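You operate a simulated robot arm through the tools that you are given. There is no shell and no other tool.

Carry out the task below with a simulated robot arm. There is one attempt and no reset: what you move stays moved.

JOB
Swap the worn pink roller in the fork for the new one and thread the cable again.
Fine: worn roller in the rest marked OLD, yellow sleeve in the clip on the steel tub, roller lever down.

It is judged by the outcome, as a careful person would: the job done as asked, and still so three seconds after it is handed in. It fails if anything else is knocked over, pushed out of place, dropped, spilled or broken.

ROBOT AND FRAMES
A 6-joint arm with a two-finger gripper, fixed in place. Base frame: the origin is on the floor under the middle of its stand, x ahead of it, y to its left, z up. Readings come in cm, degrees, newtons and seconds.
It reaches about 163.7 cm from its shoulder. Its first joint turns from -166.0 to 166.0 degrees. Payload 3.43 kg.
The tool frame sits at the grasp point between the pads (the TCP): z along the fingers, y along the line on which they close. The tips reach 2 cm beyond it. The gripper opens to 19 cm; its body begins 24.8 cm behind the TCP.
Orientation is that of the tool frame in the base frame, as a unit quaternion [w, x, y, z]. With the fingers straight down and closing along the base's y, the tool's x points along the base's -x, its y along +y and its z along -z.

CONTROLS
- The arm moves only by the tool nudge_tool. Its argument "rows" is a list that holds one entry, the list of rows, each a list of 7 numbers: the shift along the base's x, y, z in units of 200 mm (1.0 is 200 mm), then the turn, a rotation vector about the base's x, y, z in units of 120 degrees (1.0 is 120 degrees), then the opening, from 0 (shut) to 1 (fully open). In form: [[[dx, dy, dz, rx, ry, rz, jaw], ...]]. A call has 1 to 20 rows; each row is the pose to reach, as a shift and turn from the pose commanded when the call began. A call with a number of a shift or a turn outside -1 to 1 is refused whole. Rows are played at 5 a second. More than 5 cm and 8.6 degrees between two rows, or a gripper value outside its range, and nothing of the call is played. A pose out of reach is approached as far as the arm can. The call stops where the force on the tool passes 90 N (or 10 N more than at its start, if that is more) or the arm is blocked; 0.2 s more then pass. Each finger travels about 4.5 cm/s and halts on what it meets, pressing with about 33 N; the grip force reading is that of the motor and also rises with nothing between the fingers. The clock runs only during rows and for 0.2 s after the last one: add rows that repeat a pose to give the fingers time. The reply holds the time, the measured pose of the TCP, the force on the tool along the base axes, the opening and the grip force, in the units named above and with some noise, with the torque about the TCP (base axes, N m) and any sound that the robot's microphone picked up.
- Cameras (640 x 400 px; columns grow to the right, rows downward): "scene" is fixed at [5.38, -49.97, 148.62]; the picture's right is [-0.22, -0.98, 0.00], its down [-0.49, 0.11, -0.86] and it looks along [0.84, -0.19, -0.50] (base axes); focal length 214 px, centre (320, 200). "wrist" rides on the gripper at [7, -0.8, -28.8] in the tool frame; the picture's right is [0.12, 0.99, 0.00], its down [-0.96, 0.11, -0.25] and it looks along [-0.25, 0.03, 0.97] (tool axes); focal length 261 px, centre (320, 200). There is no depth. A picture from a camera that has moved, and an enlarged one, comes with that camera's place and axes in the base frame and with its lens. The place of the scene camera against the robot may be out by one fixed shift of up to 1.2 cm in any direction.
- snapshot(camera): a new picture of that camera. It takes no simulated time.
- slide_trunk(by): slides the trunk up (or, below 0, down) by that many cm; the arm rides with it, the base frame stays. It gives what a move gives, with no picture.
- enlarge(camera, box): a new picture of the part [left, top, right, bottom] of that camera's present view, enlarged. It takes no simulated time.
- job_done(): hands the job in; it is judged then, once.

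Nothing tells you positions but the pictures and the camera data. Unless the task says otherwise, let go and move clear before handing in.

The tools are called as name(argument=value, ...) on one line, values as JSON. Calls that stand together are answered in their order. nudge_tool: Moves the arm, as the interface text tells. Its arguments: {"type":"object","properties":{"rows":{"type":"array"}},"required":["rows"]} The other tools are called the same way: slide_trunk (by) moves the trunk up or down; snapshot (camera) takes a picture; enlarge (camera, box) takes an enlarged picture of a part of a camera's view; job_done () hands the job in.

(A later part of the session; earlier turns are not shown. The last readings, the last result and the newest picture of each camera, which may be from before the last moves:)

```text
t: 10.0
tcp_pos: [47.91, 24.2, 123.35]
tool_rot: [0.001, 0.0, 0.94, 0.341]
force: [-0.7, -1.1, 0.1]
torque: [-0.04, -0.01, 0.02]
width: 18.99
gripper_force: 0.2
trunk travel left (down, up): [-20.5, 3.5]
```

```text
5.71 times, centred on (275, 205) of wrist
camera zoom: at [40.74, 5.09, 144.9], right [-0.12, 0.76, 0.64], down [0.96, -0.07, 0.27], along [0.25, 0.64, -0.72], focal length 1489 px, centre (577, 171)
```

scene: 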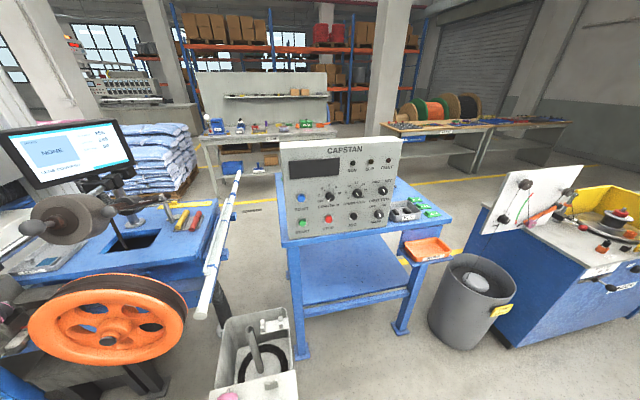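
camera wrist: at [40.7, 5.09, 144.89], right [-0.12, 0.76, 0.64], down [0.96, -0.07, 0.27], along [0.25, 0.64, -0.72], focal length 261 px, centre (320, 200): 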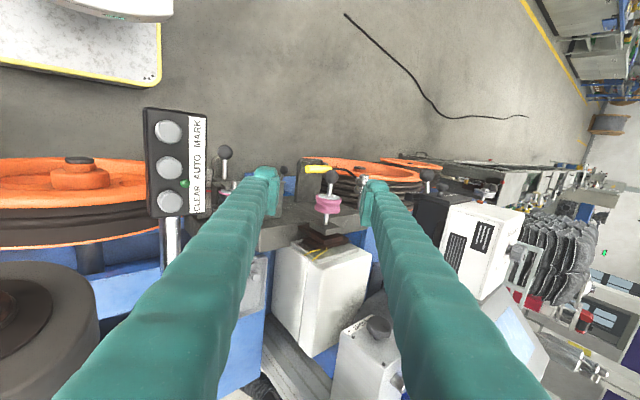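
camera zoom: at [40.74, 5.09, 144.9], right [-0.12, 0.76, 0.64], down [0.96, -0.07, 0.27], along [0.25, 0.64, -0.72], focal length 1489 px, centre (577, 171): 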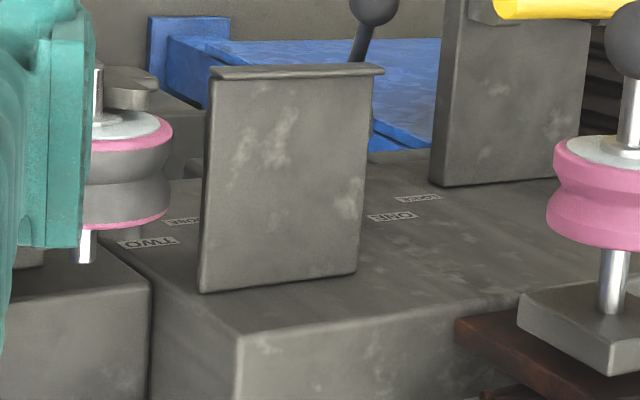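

The labelled beam face is vertical (x≈63), with a tray, knobs and the parking plate protruding toward the robot. Now I go for a closer view of the fork from the robot side.

nudge_tool(rows=[[[0, 0.01, 0, -0.0411, -0.0199, -0.0073, 0.6], [0, 0.02, 0, -0.0823, -0.0398, -0.0145, 0.6], [-0.05, 0.03, 0, -0.1234, -0.0596, -0.0218, 0.6], [-0.1, 0.05, -0.05, -0.1645, -0.0795, -0.029, 0.6], [-0.15, 0.07, -0.15, -0.2056, -0.0994, -0.0363, 0.6], [-0.2, 0.09, -0.25, -0.2468, -0.1193, -0.0435, 0.6], [-0.25, 0.09, -0.35, -0.2879, -0.1391, -0.0508, 0.6], [-0.295, 0.09, -0.45, -0.329, -0.159, -0.058, 0.6]]])

snapshot(camera="wrist")

enlarge(camera="wrist", box=[260, 120, 380, 240])

```text
t: 11.8
tcp_pos: [41.92, 25.95, 114.25]
tool_rot: [0.174, 0.0, 0.985, 0.001]
force: [-1.1, 0.3, 0.2]
torque: [-0.03, -0.12, -0.01]
width: 11.4
gripper_force: 0.1
trunk travel left (down, up): [-20.5, 3.5]
```

```text
taken
camera wrist: at [25.33, 25.21, 139.0], right [-0.11, 0.99, -0.04], down [0.82, 0.12, 0.56], along [0.56, 0.03, -0.83], focal length 261 px, centre (320, 200)
```

wrist: 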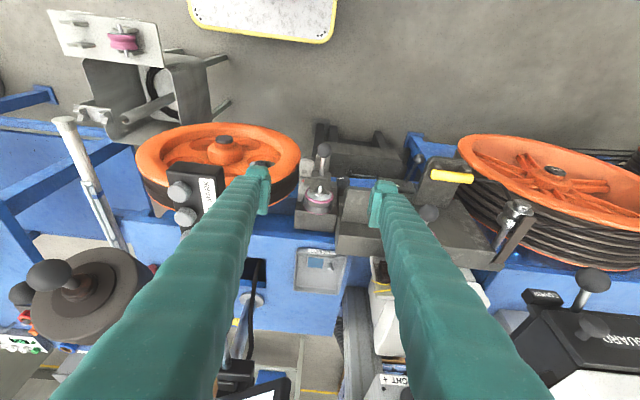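

```text
3.33 times, centred on (320, 180) of wrist
camera zoom: at [25.33, 25.21, 139.0], right [-0.11, 0.99, -0.04], down [0.82, 0.12, 0.56], along [0.56, 0.03, -0.83], focal length 869 px, centre (320, 267)
```

zoom: 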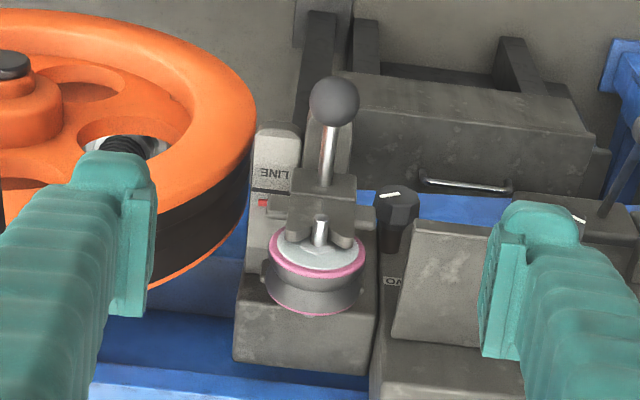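

enlarge(camera="wrist", box=[290, 140, 350, 225])

enlarge(camera="wrist", box=[340, 130, 450, 200])

enlarge(camera="wrist", box=[40, 0, 240, 140])

enlarge(camera="wrist", box=[410, 140, 560, 280])

```text
4.71 times, centred on (320, 182) of wrist
camera zoom: at [25.33, 25.21, 139.0], right [-0.11, 0.99, -0.04], down [0.82, 0.12, 0.56], along [0.56, 0.03, -0.83], focal length 1227 px, centre (320, 282)
```

zoom: 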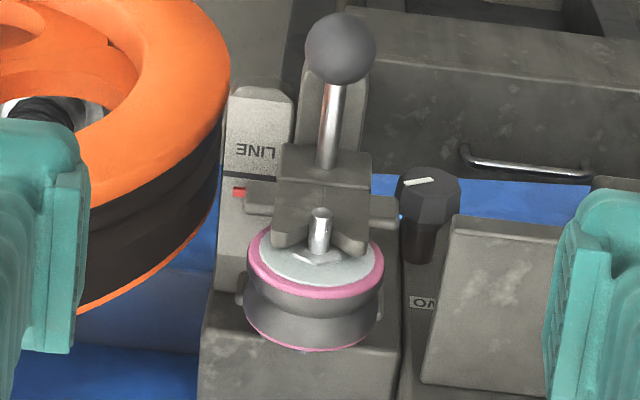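

```text
5.71 times, centred on (395, 165) of wrist
camera zoom: at [25.33, 25.21, 139.0], right [-0.11, 0.99, -0.04], down [0.82, 0.12, 0.56], along [0.56, 0.03, -0.83], focal length 1489 px, centre (-109, 400)
```

zoom: 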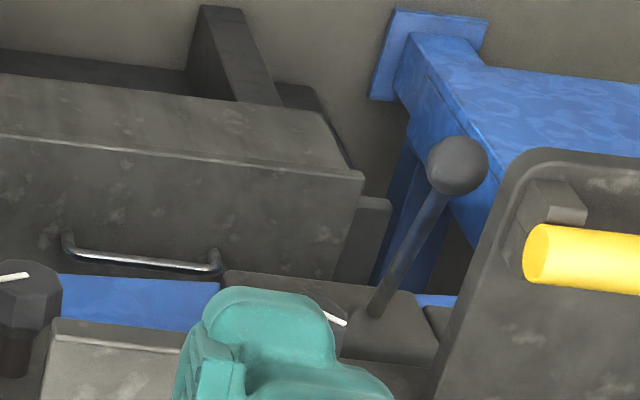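

```text
2.86 times, centred on (140, 70) of wrist
camera zoom: at [25.33, 25.21, 139.0], right [-0.11, 0.99, -0.04], down [0.82, 0.12, 0.56], along [0.56, 0.03, -0.83], focal length 745 px, centre (834, 571)
```

zoom: 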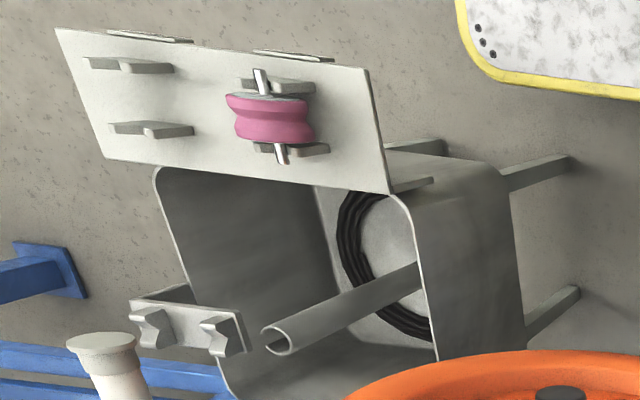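

```text
2.86 times, centred on (485, 210) of wrist
camera zoom: at [25.33, 25.21, 139.0], right [-0.11, 0.99, -0.04], down [0.82, 0.12, 0.56], along [0.56, 0.03, -0.83], focal length 745 px, centre (-151, 171)
```

zoom: 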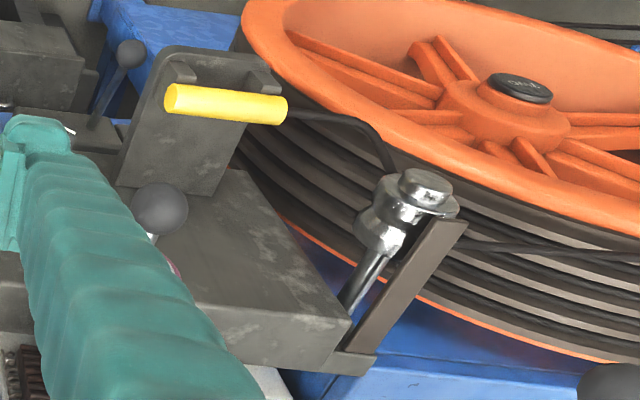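

The fork is two V-notched plates (x≈54 and 59) with the axle lying in open-topped notches, so the worn roller should lift straight out. I'll set the tool upright above it and check alignment.

nudge_tool(rows=[[[0.14, 0.005, 0.06, 0, 0.0333, 0, 0.5], [0.29, 0.01, 0.12, 0, 0.0667, 0, 0.5], [0.43, 0.015, 0.18, 0, 0.1, 0, 0.5], [0.58, 0.02, 0.2, 0, 0.1333, 0, 0.5], [0.724, 0.022, 0.2, 0, 0.1667, 0, 0.5], [0.724, 0.022, 0.2, 0, 0.1667, 0, 0.5]]])

snapshot(camera="wrist")

enlarge(camera="wrist", box=[260, 120, 380, 240])

enlarge(camera="scene", box=[0, 180, 1, 400])

```text
t: 13.2
tcp_pos: [56.55, 26.5, 118.29]
tool_rot: [0.001, 0.0, 1.0, 0.0]
force: [0.0, 0.4, -1.1]
torque: [-0.05, 0.05, 0.0]
width: 9.47
gripper_force: 0.1
trunk travel left (down, up): [-20.5, 3.5]
```

```text
taken
camera wrist: at [49.32, 25.62, 147.13], right [-0.12, 0.99, 0.0], down [0.96, 0.12, 0.25], along [0.24, 0.03, -0.97], focal length 261 px, centre (320, 200)
```

wrist: 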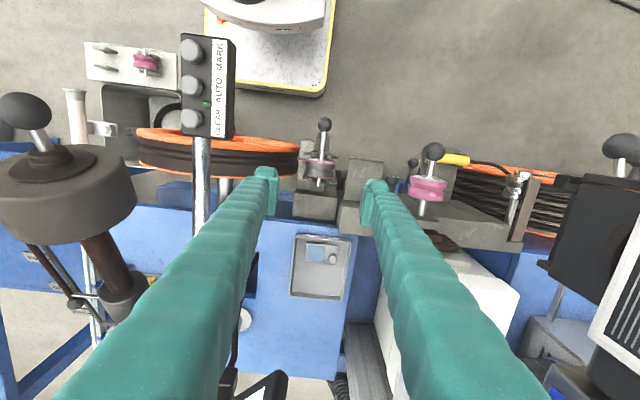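

```text
3.33 times, centred on (320, 180) of wrist
camera zoom: at [49.32, 25.62, 147.13], right [-0.12, 0.99, 0.0], down [0.96, 0.12, 0.25], along [0.24, 0.03, -0.97], focal length 869 px, centre (320, 267)
```

zoom: 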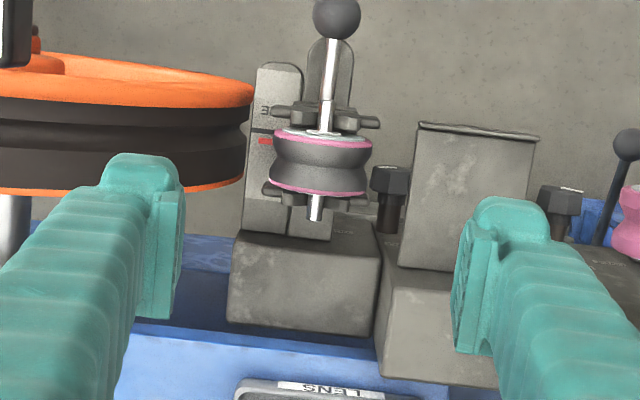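

```text
1.82 times, centred on (0, 290) of scene
camera zoom: at [5.38, -49.97, 148.62], right [-0.22, -0.98, 0.0], down [-0.49, 0.11, -0.86], along [0.84, -0.19, -0.5], focal length 390 px, centre (901, 36)
```

zoom: 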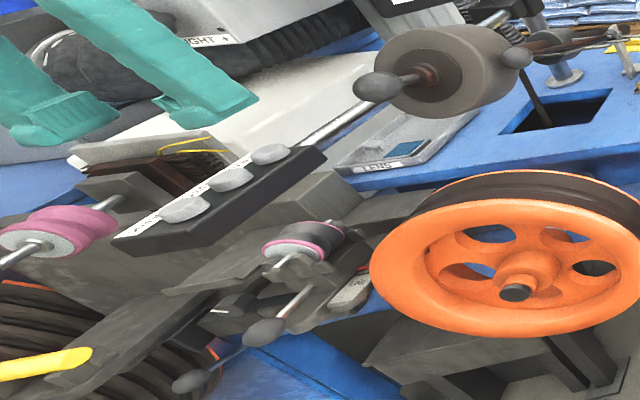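

Alignment over the worn roller looks right (centre ≈ (56.1, 26.5, 94.3)). I'll descend part-way and check again.

nudge_tool(rows=[[[-0.01, 0, -0.15, 0, 0, 0, 0.44], [-0.02, 0, -0.35, 0, 0, 0, 0.44], [-0.02, 0, -0.55, 0, 0, 0, 0.44], [-0.02, 0, -0.75, 0, 0, 0, 0.44], [-0.02, 0, -0.85, 0, 0, 0, 0.44], [-0.02, 0, -0.85, 0, 0, 0, 0.44]]])

snapshot(camera="wrist")

enlarge(camera="wrist", box=[250, 120, 390, 240])

enlarge(camera="scene", box=[0, 240, 1, 400])

```text
t: 14.6
tcp_pos: [55.95, 26.41, 101.14]
tool_rot: [-0.001, 0.0, 1.0, 0.001]
force: [-0.3, 0.2, -0.1]
torque: [0.01, -0.01, 0.02]
width: 8.37
gripper_force: 0.0
trunk travel left (down, up): [-20.5, 3.5]
```

```text
taken
camera wrist: at [48.84, 25.56, 130.07], right [-0.12, 0.99, 0.0], down [0.96, 0.12, 0.25], along [0.25, 0.03, -0.97], focal length 261 px, centre (320, 200)
```

wrist: 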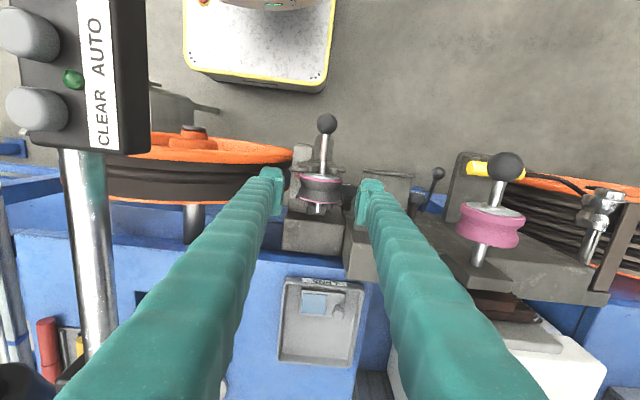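

```text
3.33 times, centred on (320, 180) of wrist
camera zoom: at [48.84, 25.56, 130.07], right [-0.12, 0.99, 0.0], down [0.96, 0.12, 0.25], along [0.25, 0.03, -0.97], focal length 869 px, centre (320, 267)
```

zoom: 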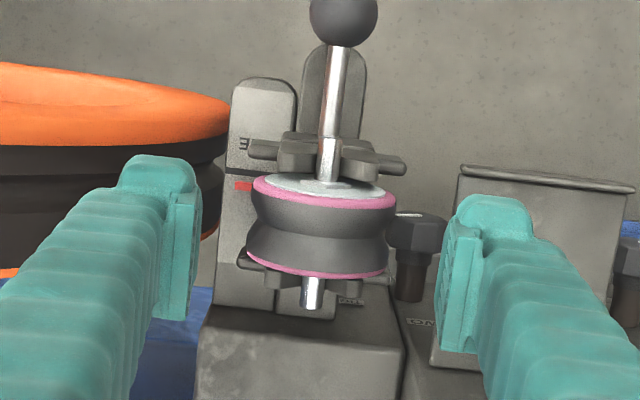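

```text
2.50 times, centred on (0, 320) of scene
camera zoom: at [5.38, -49.97, 148.62], right [-0.22, -0.98, 0.0], down [-0.49, 0.11, -0.86], along [0.84, -0.19, -0.5], focal length 536 px, centre (1119, -100)
```

zoom: 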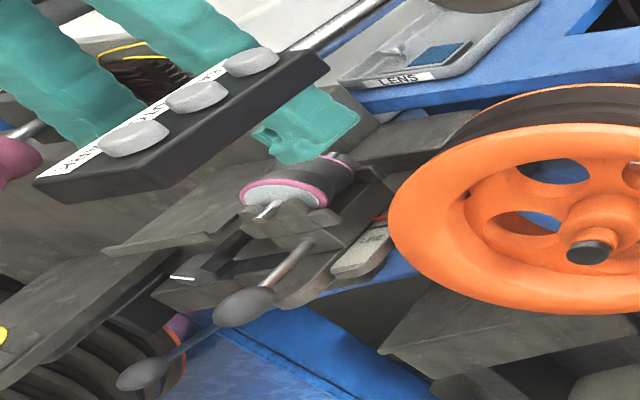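

The gripper is centred on the roller. I descend to grip height, keeping the tips above the neighbouring tray (z≈92).

nudge_tool(rows=[[[0.01, 0, -0.07, 0, 0, 0, 0.44], [0.02, 0.0, -0.14, 0, 0, 0, 0.44], [0.02, 0, -0.2, 0, 0, 0, 0.44], [0.02, 0, -0.25, 0, 0, 0, 0.44], [0.02, 0, -0.285, 0, 0, 0, 0.44], [0.02, 0, -0.285, 0, 0, 0, 0.44]]])

enlarge(camera="wrist", box=[240, 110, 400, 250])

enlarge(camera="scene", box=[0, 240, 1, 400])

```text
t: 16.0
tcp_pos: [56.39, 26.49, 95.69]
tool_rot: [0.0, 0.0, 1.0, 0.0]
force: [-0.1, 0.0, -0.1]
torque: [0.01, -0.04, -0.02]
width: 8.35
gripper_force: 0.1
trunk travel left (down, up): [-20.5, 3.5]
```

```text
2.86 times, centred on (320, 180) of wrist
camera zoom: at [49.28, 25.63, 124.45], right [-0.12, 0.99, 0.0], down [0.96, 0.12, 0.25], along [0.25, 0.03, -0.97], focal length 745 px, centre (320, 257)
```

zoom: 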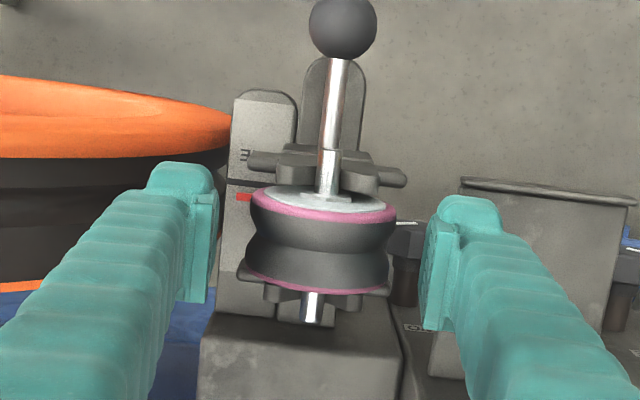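

```text
2.50 times, centred on (0, 320) of scene
camera zoom: at [5.38, -49.97, 148.62], right [-0.22, -0.98, 0.0], down [-0.49, 0.11, -0.86], along [0.84, -0.19, -0.5], focal length 536 px, centre (1119, -100)
```

zoom: 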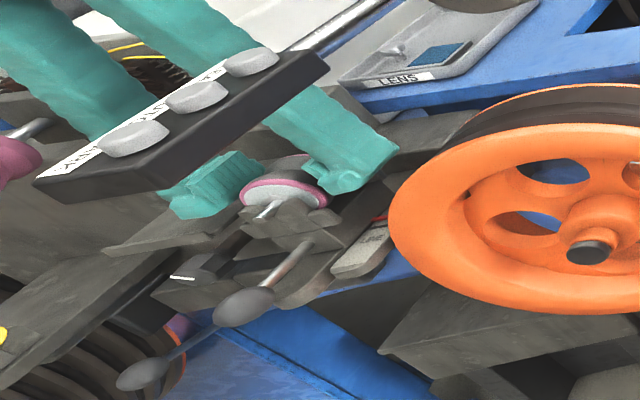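

Clear of everything; the pads straddle the roller. I close the gripper on it.

nudge_tool(rows=[[[0, 0, 0, 0, 0, 0, 0.36], [0, 0, 0, 0, 0, 0, 0.3], [0, 0, 0, 0, 0, 0, 0.25], [0, 0, 0, 0, 0, 0, 0.25], [0, 0, 0, 0, 0, 0, 0.25]]])

enlarge(camera="wrist", box=[240, 110, 400, 250])

```text
t: 17.2
tcp_pos: [56.42, 26.54, 95.57]
tool_rot: [-0.001, 0.0, 1.0, 0.001]
force: [0.3, -1.4, 0.5]
torque: [-0.01, -0.04, 0.0]
width: 5.68
gripper_force: 32.9
trunk travel left (down, up): [-20.5, 3.5]
```

```text
2.86 times, centred on (320, 180) of wrist
camera zoom: at [49.28, 25.62, 124.45], right [-0.12, 0.99, 0.0], down [0.96, 0.12, 0.25], along [0.25, 0.03, -0.97], focal length 745 px, centre (320, 257)
```

zoom: 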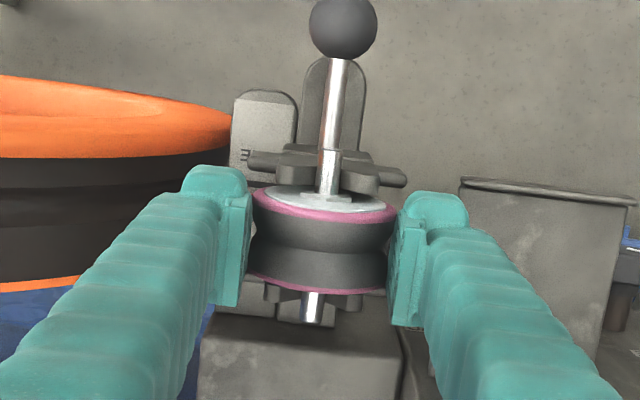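

Gripped at 5.7 cm with full grip force. Now I lift gently a little and check the roller comes free.

nudge_tool(rows=[[[0, 0, 0.04, 0, 0, 0, 0.25], [0, 0, 0.08, 0, 0, 0, 0.25], [0, 0, 0.14, 0, 0, 0, 0.25], [0, 0, 0.2, 0, 0, 0, 0.25], [0, 0, 0.25, 0, 0, 0, 0.25]]])

enlarge(camera="wrist", box=[240, 110, 400, 250])

enlarge(camera="scene", box=[0, 240, 1, 400])

```text
t: 18.4
tcp_pos: [56.56, 26.7, 100.67]
tool_rot: [0.0, 0.001, 1.0, 0.0]
force: [0.6, -0.1, 0.3]
torque: [-0.01, 0.01, 0.02]
width: 4.75
gripper_force: 0.1
trunk travel left (down, up): [-20.5, 3.5]
```

```text
2.86 times, centred on (320, 180) of wrist
camera zoom: at [49.3, 25.68, 129.48], right [-0.12, 0.99, 0.0], down [0.96, 0.12, 0.25], along [0.25, 0.03, -0.97], focal length 745 px, centre (320, 257)
```

zoom: 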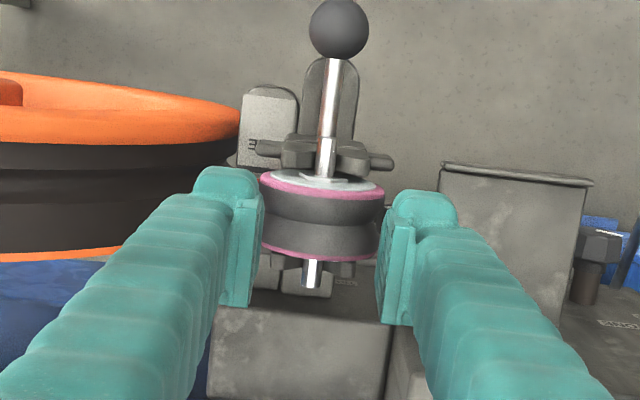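

```text
2.50 times, centred on (0, 320) of scene
camera zoom: at [5.38, -49.97, 148.62], right [-0.22, -0.98, 0.0], down [-0.49, 0.11, -0.86], along [0.84, -0.19, -0.5], focal length 536 px, centre (1119, -100)
```

zoom: 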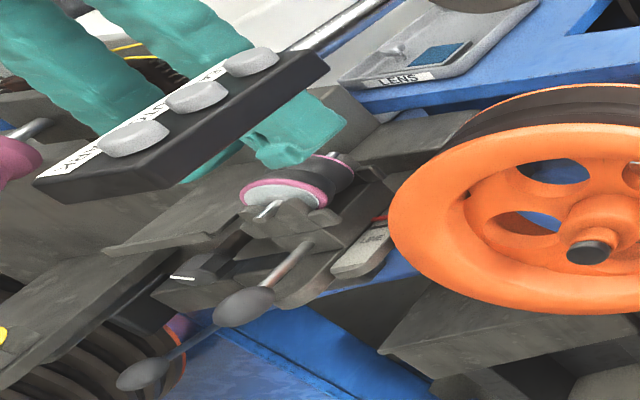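

The grip slipped: the pads held above the roller's equator (its centre is nearer z≈92.8). The roller stayed in its fork; I reopen, go about 1.6 cm lower and grip again.

nudge_tool(rows=[[[0, 0, 0, 0, 0, 0, 0.43], [0, 0, 0, 0, 0, 0, 0.43], [0, 0, -0.08, 0, 0, 0, 0.43], [0, 0, -0.16, 0, 0, 0, 0.43], [0, 0, -0.24, 0, 0, 0, 0.43], [0, 0, -0.29, 0, 0, 0, 0.43], [0, 0, -0.33, 0, 0, 0, 0.43], [0, 0, -0.33, 0, 0, 0, 0.43]]])

enlarge(camera="wrist", box=[240, 110, 400, 250])

enlarge(camera="scene", box=[0, 260, 1, 400])

```text
t: 20.2
tcp_pos: [56.39, 26.52, 94.07]
tool_rot: [0.0, 0.0, 1.0, 0.0]
force: [0.2, 0.2, -0.4]
torque: [-0.01, 0.01, -0.01]
width: 8.19
gripper_force: 0.1
trunk travel left (down, up): [-20.5, 3.5]
```

```text
2.86 times, centred on (320, 180) of wrist
camera zoom: at [49.24, 25.61, 122.86], right [-0.12, 0.99, 0.0], down [0.96, 0.12, 0.25], along [0.25, 0.03, -0.97], focal length 745 px, centre (320, 257)
```

zoom: 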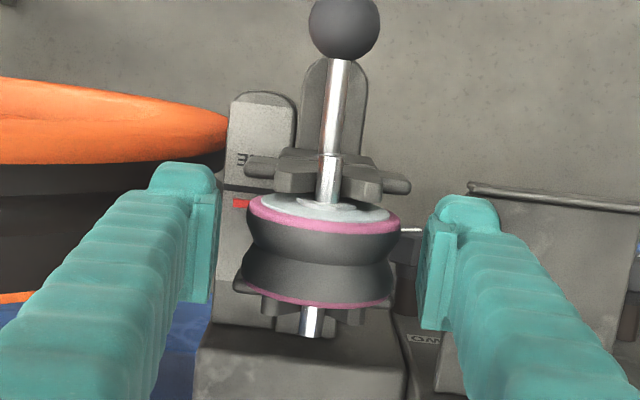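

```text
2.86 times, centred on (0, 330) of scene
camera zoom: at [5.38, -49.97, 148.62], right [-0.22, -0.98, 0.0], down [-0.49, 0.11, -0.86], along [0.84, -0.19, -0.5], focal length 613 px, centre (1233, -171)
```

zoom: 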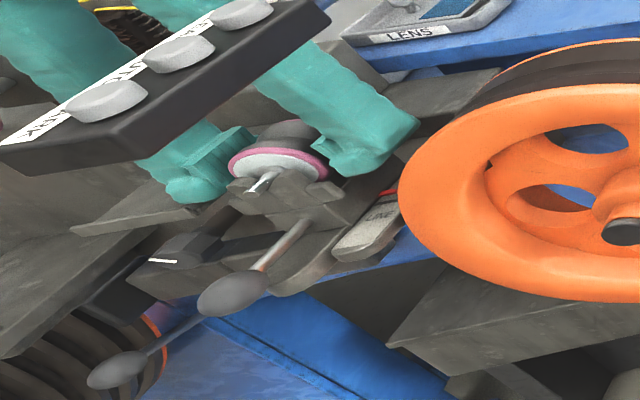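

nudge_tool(rows=[[[0, 0, 0, 0, 0, 0, 0.36], [0, 0, 0, 0, 0, 0, 0.3], [0, 0, 0, 0, 0, 0, 0.2], [0, 0, 0, 0, 0, 0, 0.2], [0, 0, 0, 0, 0, 0, 0.2]]])

```text
t: 21.4
tcp_pos: [56.31, 26.54, 94.05]
tool_rot: [0.0, -0.001, 1.0, 0.0]
force: [-0.3, 1.0, -0.6]
torque: [0.03, -0.01, 0.01]
width: 5.75
gripper_force: 32.6
trunk travel left (down, up): [-20.5, 3.5]
```

Width 5.75 with full grip. I lift in tiny steps, watching the force, to see whether something retains the roller.

nudge_tool(rows=[[[0, 0, 0.01, 0, 0, 0, 0.2], [0, 0, 0.02, 0, 0, 0, 0.2], [0, 0, 0.03, 0, 0, 0, 0.2], [0, 0, 0.04, 0, 0, 0, 0.2], [0, 0, 0.05, 0, 0, 0, 0.2]]])

enlarge(camera="wrist", box=[240, 110, 400, 250])

```text
t: 22.6
tcp_pos: [56.34, 26.55, 94.9]
tool_rot: [0.0, 0.0, 1.0, 0.0]
force: [0.0, -0.1, -1.5]
torque: [0.0, 0.02, -0.05]
width: 5.76
gripper_force: 33.2
trunk travel left (down, up): [-20.5, 3.5]
```

```text
2.86 times, centred on (320, 180) of wrist
camera zoom: at [49.24, 25.63, 123.88], right [-0.12, 0.99, 0.0], down [0.96, 0.12, 0.25], along [0.25, 0.03, -0.97], focal length 745 px, centre (320, 257)
```

zoom: 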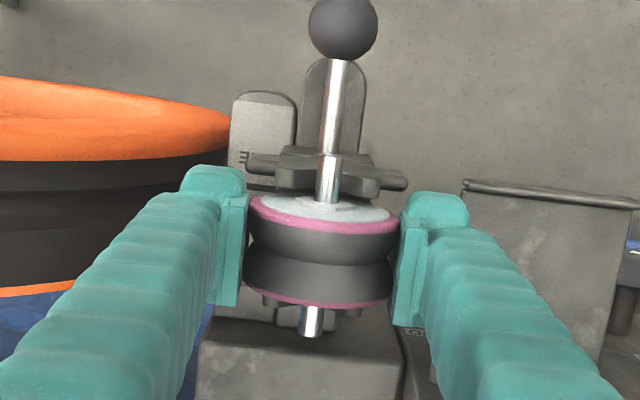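

The roller is rising with the gripper now. I keep lifting steadily.

nudge_tool(rows=[[[0, 0, 0.05, 0, 0, 0, 0.2], [0, 0, 0.1, 0, 0, 0, 0.2], [0, 0, 0.15, 0, 0, 0, 0.2], [0, 0, 0.2, 0, 0, 0, 0.2], [0, 0, 0.3, 0, 0, 0, 0.2], [0, 0, 0.4, 0, 0, 0, 0.2], [0, 0, 0.5, 0, 0, 0, 0.2]]])

enlarge(camera="wrist", box=[240, 110, 400, 250])

enlarge(camera="scene", box=[0, 220, 1, 400])

```text
t: 24.2
tcp_pos: [56.45, 26.58, 105.04]
tool_rot: [0.0, 0.0, 1.0, 0.0]
force: [0.2, 0.0, -1.0]
torque: [-0.04, 0.03, 0.03]
width: 5.72
gripper_force: 33.4
trunk travel left (down, up): [-20.5, 3.5]
```

```text
2.86 times, centred on (320, 180) of wrist
camera zoom: at [49.31, 25.69, 133.92], right [-0.12, 0.99, 0.0], down [0.96, 0.12, 0.25], along [0.25, 0.03, -0.97], focal length 745 px, centre (320, 257)
```

zoom: 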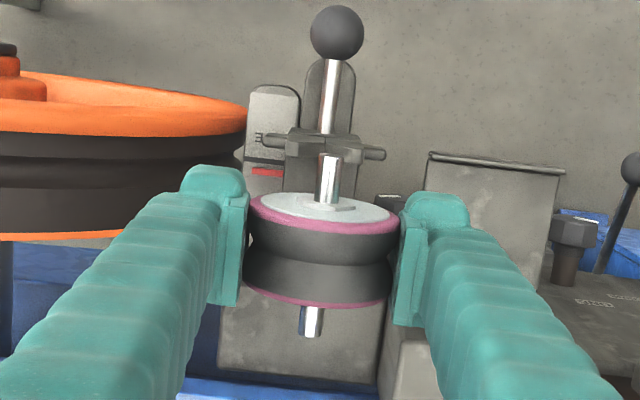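

```text
2.22 times, centred on (0, 310) of scene
camera zoom: at [5.38, -49.97, 148.62], right [-0.22, -0.98, 0.0], down [-0.49, 0.11, -0.86], along [0.84, -0.19, -0.5], focal length 477 px, centre (1030, -44)
```

zoom: 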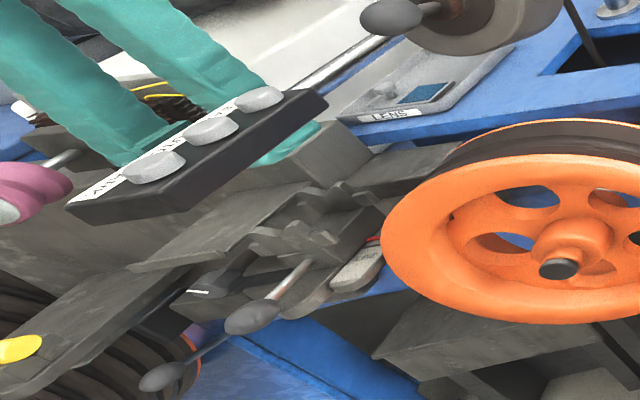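

The worn roller is out and held. I look at the now empty fork for later.

enlarge(camera="scene", box=[0, 290, 1, 400])

enlarge(camera="wrist", box=[280, 100, 360, 200])

snapshot(camera="wrist")

```text
3.64 times, centred on (0, 345) of scene
camera zoom: at [5.38, -49.97, 148.62], right [-0.22, -0.98, 0.0], down [-0.49, 0.11, -0.86], along [0.84, -0.19, -0.5], focal length 780 px, centre (1482, -327)
```

zoom: 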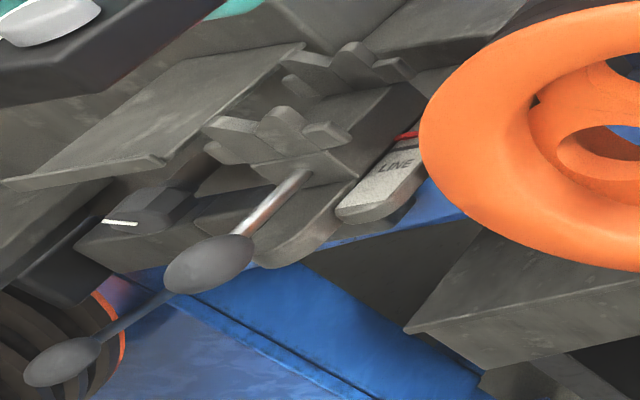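

```text
4.00 times, centred on (320, 150) of wrist
camera zoom: at [49.31, 25.69, 133.92], right [-0.12, 0.99, 0.0], down [0.96, 0.12, 0.25], along [0.25, 0.03, -0.97], focal length 1043 px, centre (320, 400)
```

zoom: 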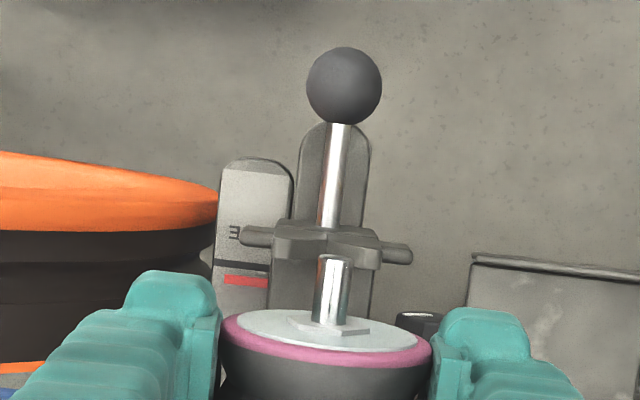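

```text
taken
camera wrist: at [49.31, 25.69, 133.92], right [-0.12, 0.99, 0.0], down [0.96, 0.12, 0.25], along [0.25, 0.03, -0.97], focal length 261 px, centre (320, 200)
```

wrist: 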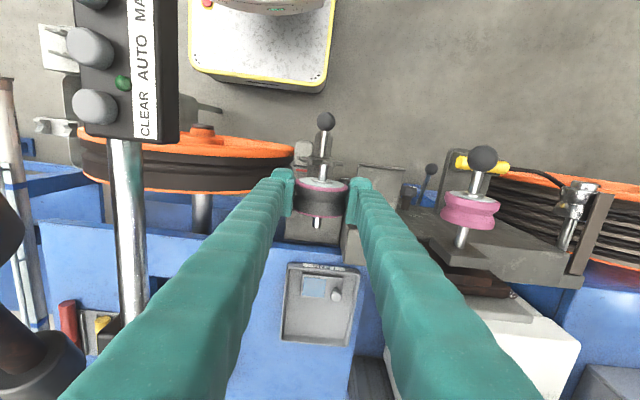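

Fork carriage has a pull handle and a red pointer at LINE; leave it. Now I carry the worn roller up and over the button box toward the tub shelf.

nudge_tool(rows=[[[0, 0, 0.2, 0, 0, 0, 0.2], [0, 0, 0.4, 0, 0, 0, 0.2], [0, 0, 0.6, 0, 0, 0, 0.2], [-0.1, -0.05, 0.75, 0, 0, 0, 0.2], [-0.28, -0.1, 0.85, 0, 0, 0, 0.2], [-0.46, -0.2, 0.95, 0, 0, 0, 0.2], [-0.64, -0.32, 1.0, 0, 0, 0, 0.2], [-0.8, -0.46, 1.0, 0, 0, 0, 0.2], [-0.85, -0.66, 1.0, 0, 0, 0, 0.2], [-0.85, -0.86, 1.0, 0, 0, 0, 0.2]]])

snapshot(camera="wrist")

```text
t: 26.4
tcp_pos: [39.41, 9.16, 125.11]
tool_rot: [0.0, -0.001, 1.0, 0.0]
force: [0.6, 1.0, -1.0]
torque: [-0.03, 0.07, 0.02]
width: 5.75
gripper_force: 33.3
trunk travel left (down, up): [-20.5, 3.5]
```

```text
taken
camera wrist: at [32.3, 8.3, 153.87], right [-0.12, 0.99, 0.0], down [0.96, 0.12, 0.25], along [0.25, 0.03, -0.97], focal length 261 px, centre (320, 200)
```

wrist: 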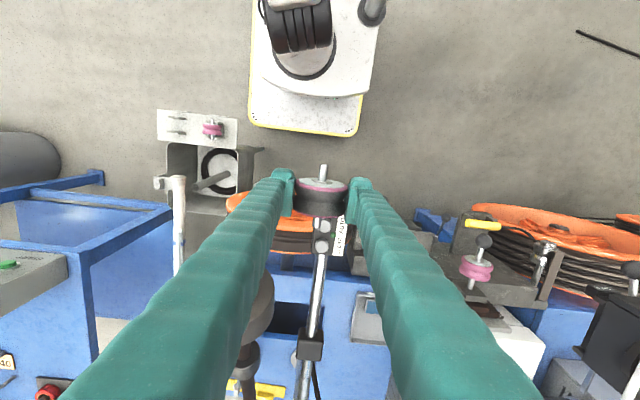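

nudge_tool(rows=[[[0, -0.2, 0, 0, 0, 0, 0.2], [-0.03, -0.4, 0, 0, 0, 0, 0.2], [-0.06, -0.6, 0, 0, 0, 0, 0.2], [-0.1, -0.8, -0.1, 0, 0, 0, 0.2], [-0.13, -0.95, -0.25, 0, 0, 0, 0.2], [-0.15, -1.0, -0.45, 0, 0, 0, 0.2], [-0.15, -1.0, -0.65, 0, 0, 0, 0.2]]])

snapshot(camera="wrist")

enlarge(camera="scene", box=[120, 399, 360, 400])

```text
t: 28.0
tcp_pos: [36.37, -10.71, 112.04]
tool_rot: [0.0, 0.001, 1.0, -0.001]
force: [-0.3, 0.0, -1.3]
torque: [0.0, -0.02, 0.01]
width: 5.74
gripper_force: 32.6
trunk travel left (down, up): [-20.5, 3.5]
```

```text
taken
camera wrist: at [29.18, -11.56, 140.79], right [-0.12, 0.99, 0.0], down [0.96, 0.12, 0.25], along [0.25, 0.03, -0.97], focal length 261 px, centre (320, 200)
```

wrist: 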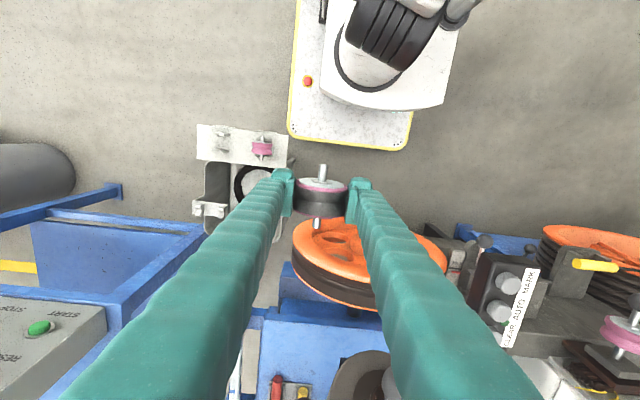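

```text
2.67 times, centred on (240, 400) of scene
camera zoom: at [5.38, -49.97, 148.62], right [-0.22, -0.98, 0.0], down [-0.49, 0.11, -0.86], along [0.84, -0.19, -0.5], focal length 572 px, centre (533, -332)
```

zoom: 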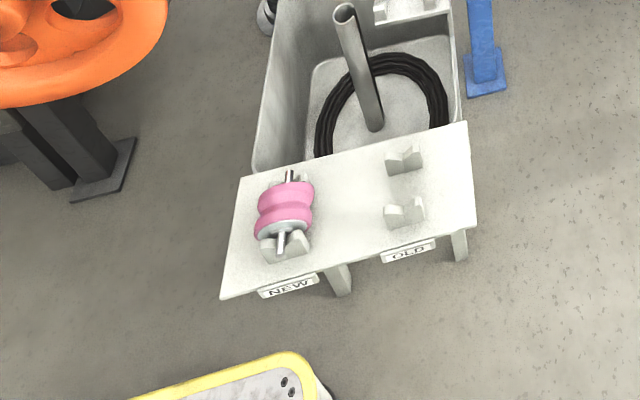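

enlarge(camera="wrist", box=[190, 110, 300, 230])

enlarge(camera="scene", box=[200, 399, 300, 400])

```text
3.33 times, centred on (245, 170) of wrist
camera zoom: at [29.18, -11.56, 140.79], right [-0.12, 0.99, 0.0], down [0.96, 0.12, 0.25], along [0.25, 0.03, -0.97], focal length 869 px, centre (570, 300)
```

zoom: 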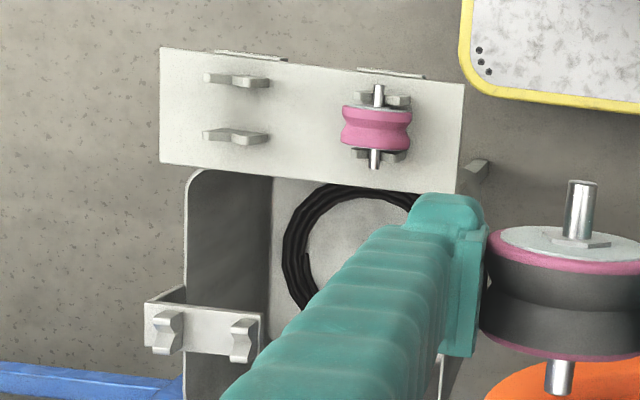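

```text
6.40 times, centred on (250, 400) of scene
camera zoom: at [5.38, -49.97, 148.62], right [-0.22, -0.98, 0.0], down [-0.49, 0.11, -0.86], along [0.84, -0.19, -0.5], focal length 1373 px, centre (768, -1077)
```

zoom: 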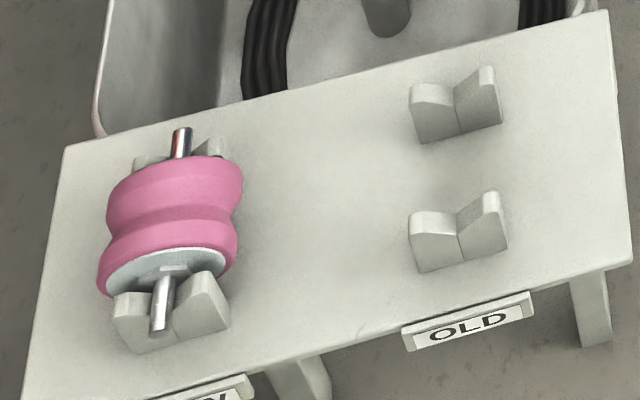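

V-blocks of OLD are at about (33.5 and 38.4, −40.8), axle height ≈ 62.5. I move the worn roller over OLD, staying high above the NEW roller.

nudge_tool(rows=[[[0, -0.2, -0.1, 0, 0, 0, 0.2], [0, -0.42, -0.2, 0, 0, 0, 0.2], [0, -0.64, -0.3, 0, 0, 0, 0.2], [0, -0.85, -0.4, 0, 0, 0, 0.2], [0, -1.0, -0.5, 0, 0, 0, 0.2]]])

nudge_tool(rows=[[[-0.01, -0.15, -0.1, 0, 0, 0, 0.2], [-0.02, -0.3, -0.25, 0, 0, 0, 0.2], [-0.02, -0.4, -0.45, 0, 0, 0, 0.2], [-0.02, -0.5, -0.65, 0, 0, 0, 0.2], [-0.02, -0.5, -0.85, 0, 0, 0, 0.2], [-0.02, -0.5, -0.85, 0, 0, 0, 0.2]]])

snapshot(camera="wrist")

enlarge(camera="scene", box=[160, 399, 320, 400])

```text
t: 29.2
tcp_pos: [36.23, -30.71, 102.11]
tool_rot: [0.0, 0.0, 1.0, 0.0]
force: [-0.6, 1.2, -1.1]
torque: [-0.09, -0.04, -0.01]
width: 5.76
gripper_force: 32.8
trunk travel left (down, up): [-20.5, 3.5]
```

```text
t: 30.6
tcp_pos: [36.03, -40.56, 85.07]
tool_rot: [0.0, 0.0, 1.0, 0.0]
force: [0.3, -0.6, -0.7]
torque: [0.01, -0.01, 0.0]
width: 5.75
gripper_force: 32.7
trunk travel left (down, up): [-20.5, 3.5]
```

```text
taken
camera wrist: at [28.95, -41.47, 113.81], right [-0.12, 0.99, 0.0], down [0.96, 0.12, 0.25], along [0.25, 0.03, -0.97], focal length 261 px, centre (320, 200)
```

wrist: 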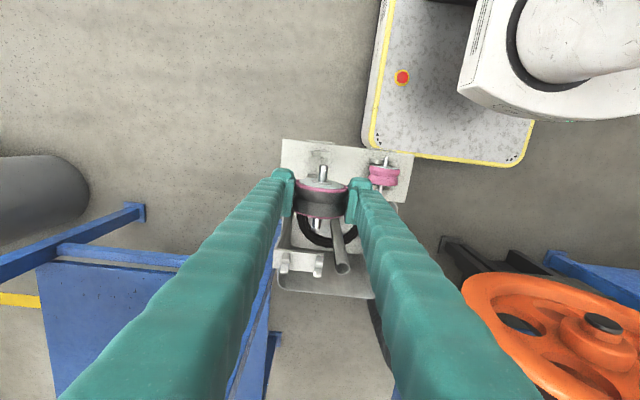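

```text
4.00 times, centred on (240, 400) of scene
camera zoom: at [5.38, -49.97, 148.62], right [-0.22, -0.98, 0.0], down [-0.49, 0.11, -0.86], along [0.84, -0.19, -0.5], focal length 858 px, centre (640, -598)
```

zoom: 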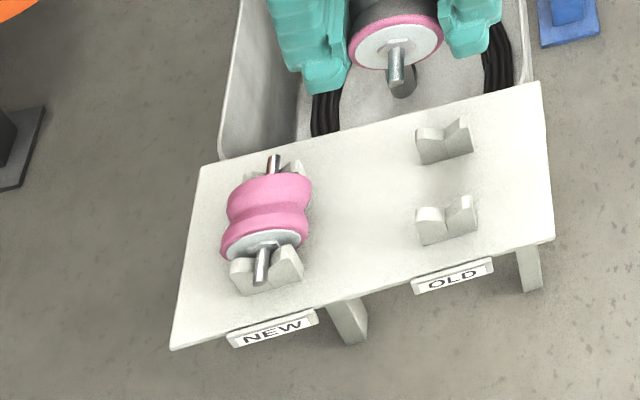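

enlarge(camera="wrist", box=[250, 120, 410, 240])

enlarge(camera="wrist", box=[270, 220, 370, 310])

```text
3.33 times, centred on (330, 180) of wrist
camera zoom: at [28.95, -41.47, 113.81], right [-0.12, 0.99, 0.0], down [0.96, 0.12, 0.25], along [0.25, 0.03, -0.97], focal length 869 px, centre (287, 267)
```

zoom: 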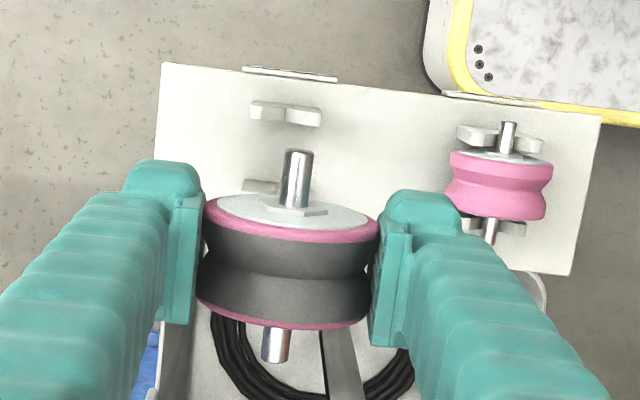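

```text
4.44 times, centred on (320, 265) of wrist
camera zoom: at [28.95, -41.47, 113.81], right [-0.12, 0.99, 0.0], down [0.96, 0.12, 0.25], along [0.25, 0.03, -0.97], focal length 1158 px, centre (320, -89)
```

zoom: 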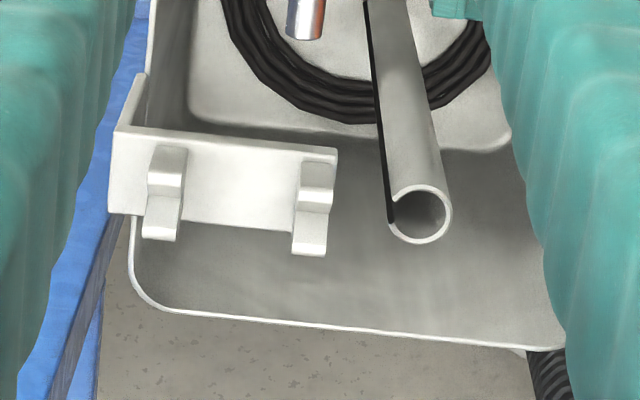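

The roller hangs centred in the grip. I correct a few millimetres and descend to just above the OLD rest for a closer check.

nudge_tool(rows=[[[-0.01, -0.013, -0.2, 0, 0, 0, 0.2], [-0.012, -0.013, -0.4, 0, 0, 0, 0.2], [-0.012, -0.013, -0.6, 0, 0, 0, 0.2], [-0.012, -0.013, -0.75, 0, 0, 0, 0.2], [-0.012, -0.013, -0.85, 0, 0, 0, 0.2], [-0.012, -0.013, -0.85, 0, 0, 0, 0.2]]])

enlarge(camera="wrist", box=[250, 120, 410, 240])

enlarge(camera="scene", box=[220, 399, 320, 400])

```text
t: 32.0
tcp_pos: [35.79, -41.0, 67.8]
tool_rot: [-0.001, 0.0, 1.0, 0.001]
force: [-0.3, -0.4, -0.6]
torque: [0.02, 0.02, 0.02]
width: 5.7
gripper_force: 33.3
trunk travel left (down, up): [-20.5, 3.5]
```

```text
3.33 times, centred on (330, 180) of wrist
camera zoom: at [28.66, -41.85, 96.77], right [-0.12, 0.99, 0.0], down [0.96, 0.12, 0.25], along [0.25, 0.03, -0.97], focal length 869 px, centre (287, 267)
```

zoom: 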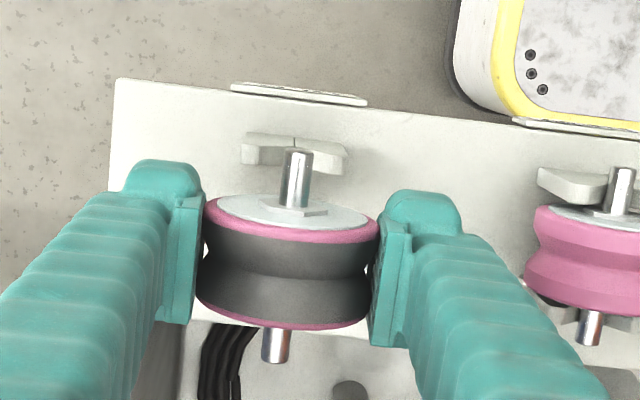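

```text
6.40 times, centred on (270, 400) of scene
camera zoom: at [5.38, -49.97, 148.62], right [-0.22, -0.98, 0.0], down [-0.49, 0.11, -0.86], along [0.84, -0.19, -0.5], focal length 1373 px, centre (640, -1077)
```

zoom: 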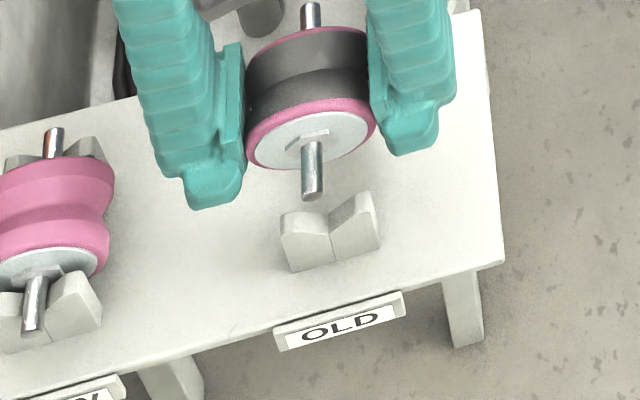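

Axle and OLD notch line up in both views. I lower to just above the notch, then continue in fine steps watching the force.

nudge_tool(rows=[[[0, 0, -0.06, 0, 0, 0, 0.2], [0, 0, -0.12, 0, 0, 0, 0.2], [0, 0, -0.18, 0, 0, 0, 0.2], [0, 0, -0.22, 0, 0, 0, 0.2], [0, 0, -0.25, 0, 0, 0, 0.2], [0, 0, -0.25, 0, 0, 0, 0.2]]])

enlarge(camera="wrist", box=[250, 120, 410, 240])

enlarge(camera="scene", box=[220, 399, 320, 400])

```text
t: 33.4
tcp_pos: [35.72, -40.98, 63.0]
tool_rot: [0.0, -0.001, 1.0, 0.0]
force: [0.7, 0.5, -1.4]
torque: [-0.02, -0.02, -0.02]
width: 5.72
gripper_force: 32.7
trunk travel left (down, up): [-20.5, 3.5]
```

```text
3.33 times, centred on (330, 180) of wrist
camera zoom: at [28.6, -41.85, 91.91], right [-0.12, 0.99, 0.0], down [0.96, 0.12, 0.25], along [0.25, 0.03, -0.97], focal length 869 px, centre (287, 267)
```

zoom: 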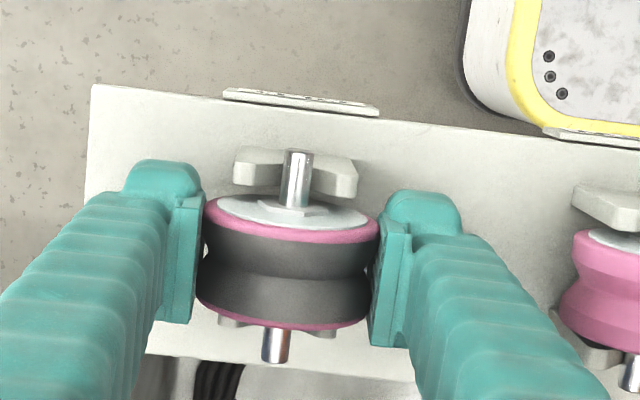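

```text
6.40 times, centred on (270, 400) of scene
camera zoom: at [5.38, -49.97, 148.62], right [-0.22, -0.98, 0.0], down [-0.49, 0.11, -0.86], along [0.84, -0.19, -0.5], focal length 1373 px, centre (640, -1077)
```

zoom: 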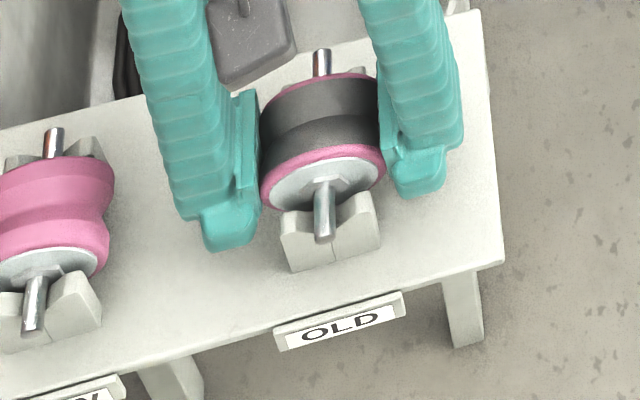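

nudge_tool(rows=[[[0, 0, -0.01, 0, 0, 0, 0.2], [0, 0, -0.02, 0, 0, 0, 0.2], [0, 0, -0.03, 0, 0, 0, 0.2], [0, 0, -0.03, 0, 0, 0, 0.2]]])

enlarge(camera="scene", box=[240, 399, 310, 400])

```text
t: 34.4
tcp_pos: [35.75, -40.99, 62.41]
tool_rot: [0.0, 0.0, 1.0, 0.0]
force: [-0.1, -0.6, -1.6]
torque: [0.0, 0.02, -0.02]
width: 5.73
gripper_force: 33.2
trunk travel left (down, up): [-20.5, 3.5]
```

```text
9.14 times, centred on (275, 400) of scene
camera zoom: at [5.38, -49.97, 148.62], right [-0.22, -0.98, 0.0], down [-0.49, 0.11, -0.86], along [0.84, -0.19, -0.5], focal length 1961 px, centre (731, -1624)
```

zoom: 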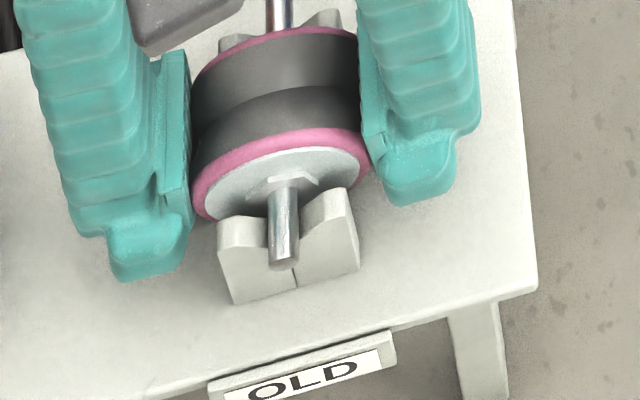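

nudge_tool(rows=[[[0, 0, -0.01, 0, 0, 0, 0.2], [0, 0, -0.02, 0, 0, 0, 0.2], [0, 0, -0.02, 0, 0, 0, 0.2]]])

enlarge(camera="scene", box=[240, 399, 310, 400])

```text
t: 35.2
tcp_pos: [35.73, -41.03, 62.21]
tool_rot: [0.0, 0.0, 1.0, 0.0]
force: [-1.0, 1.3, 34.1]
torque: [-0.01, 0.0, -0.04]
width: 5.73
gripper_force: 33.3
trunk travel left (down, up): [-20.5, 3.5]
```

```text
9.14 times, centred on (275, 400) of scene
camera zoom: at [5.38, -49.97, 148.62], right [-0.22, -0.98, 0.0], down [-0.49, 0.11, -0.86], along [0.84, -0.19, -0.5], focal length 1961 px, centre (731, -1624)
```

zoom: 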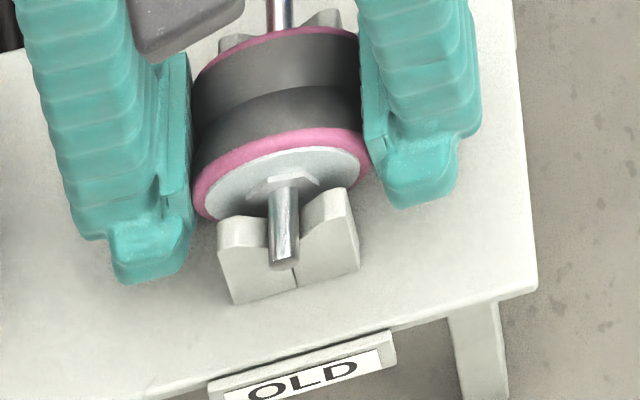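

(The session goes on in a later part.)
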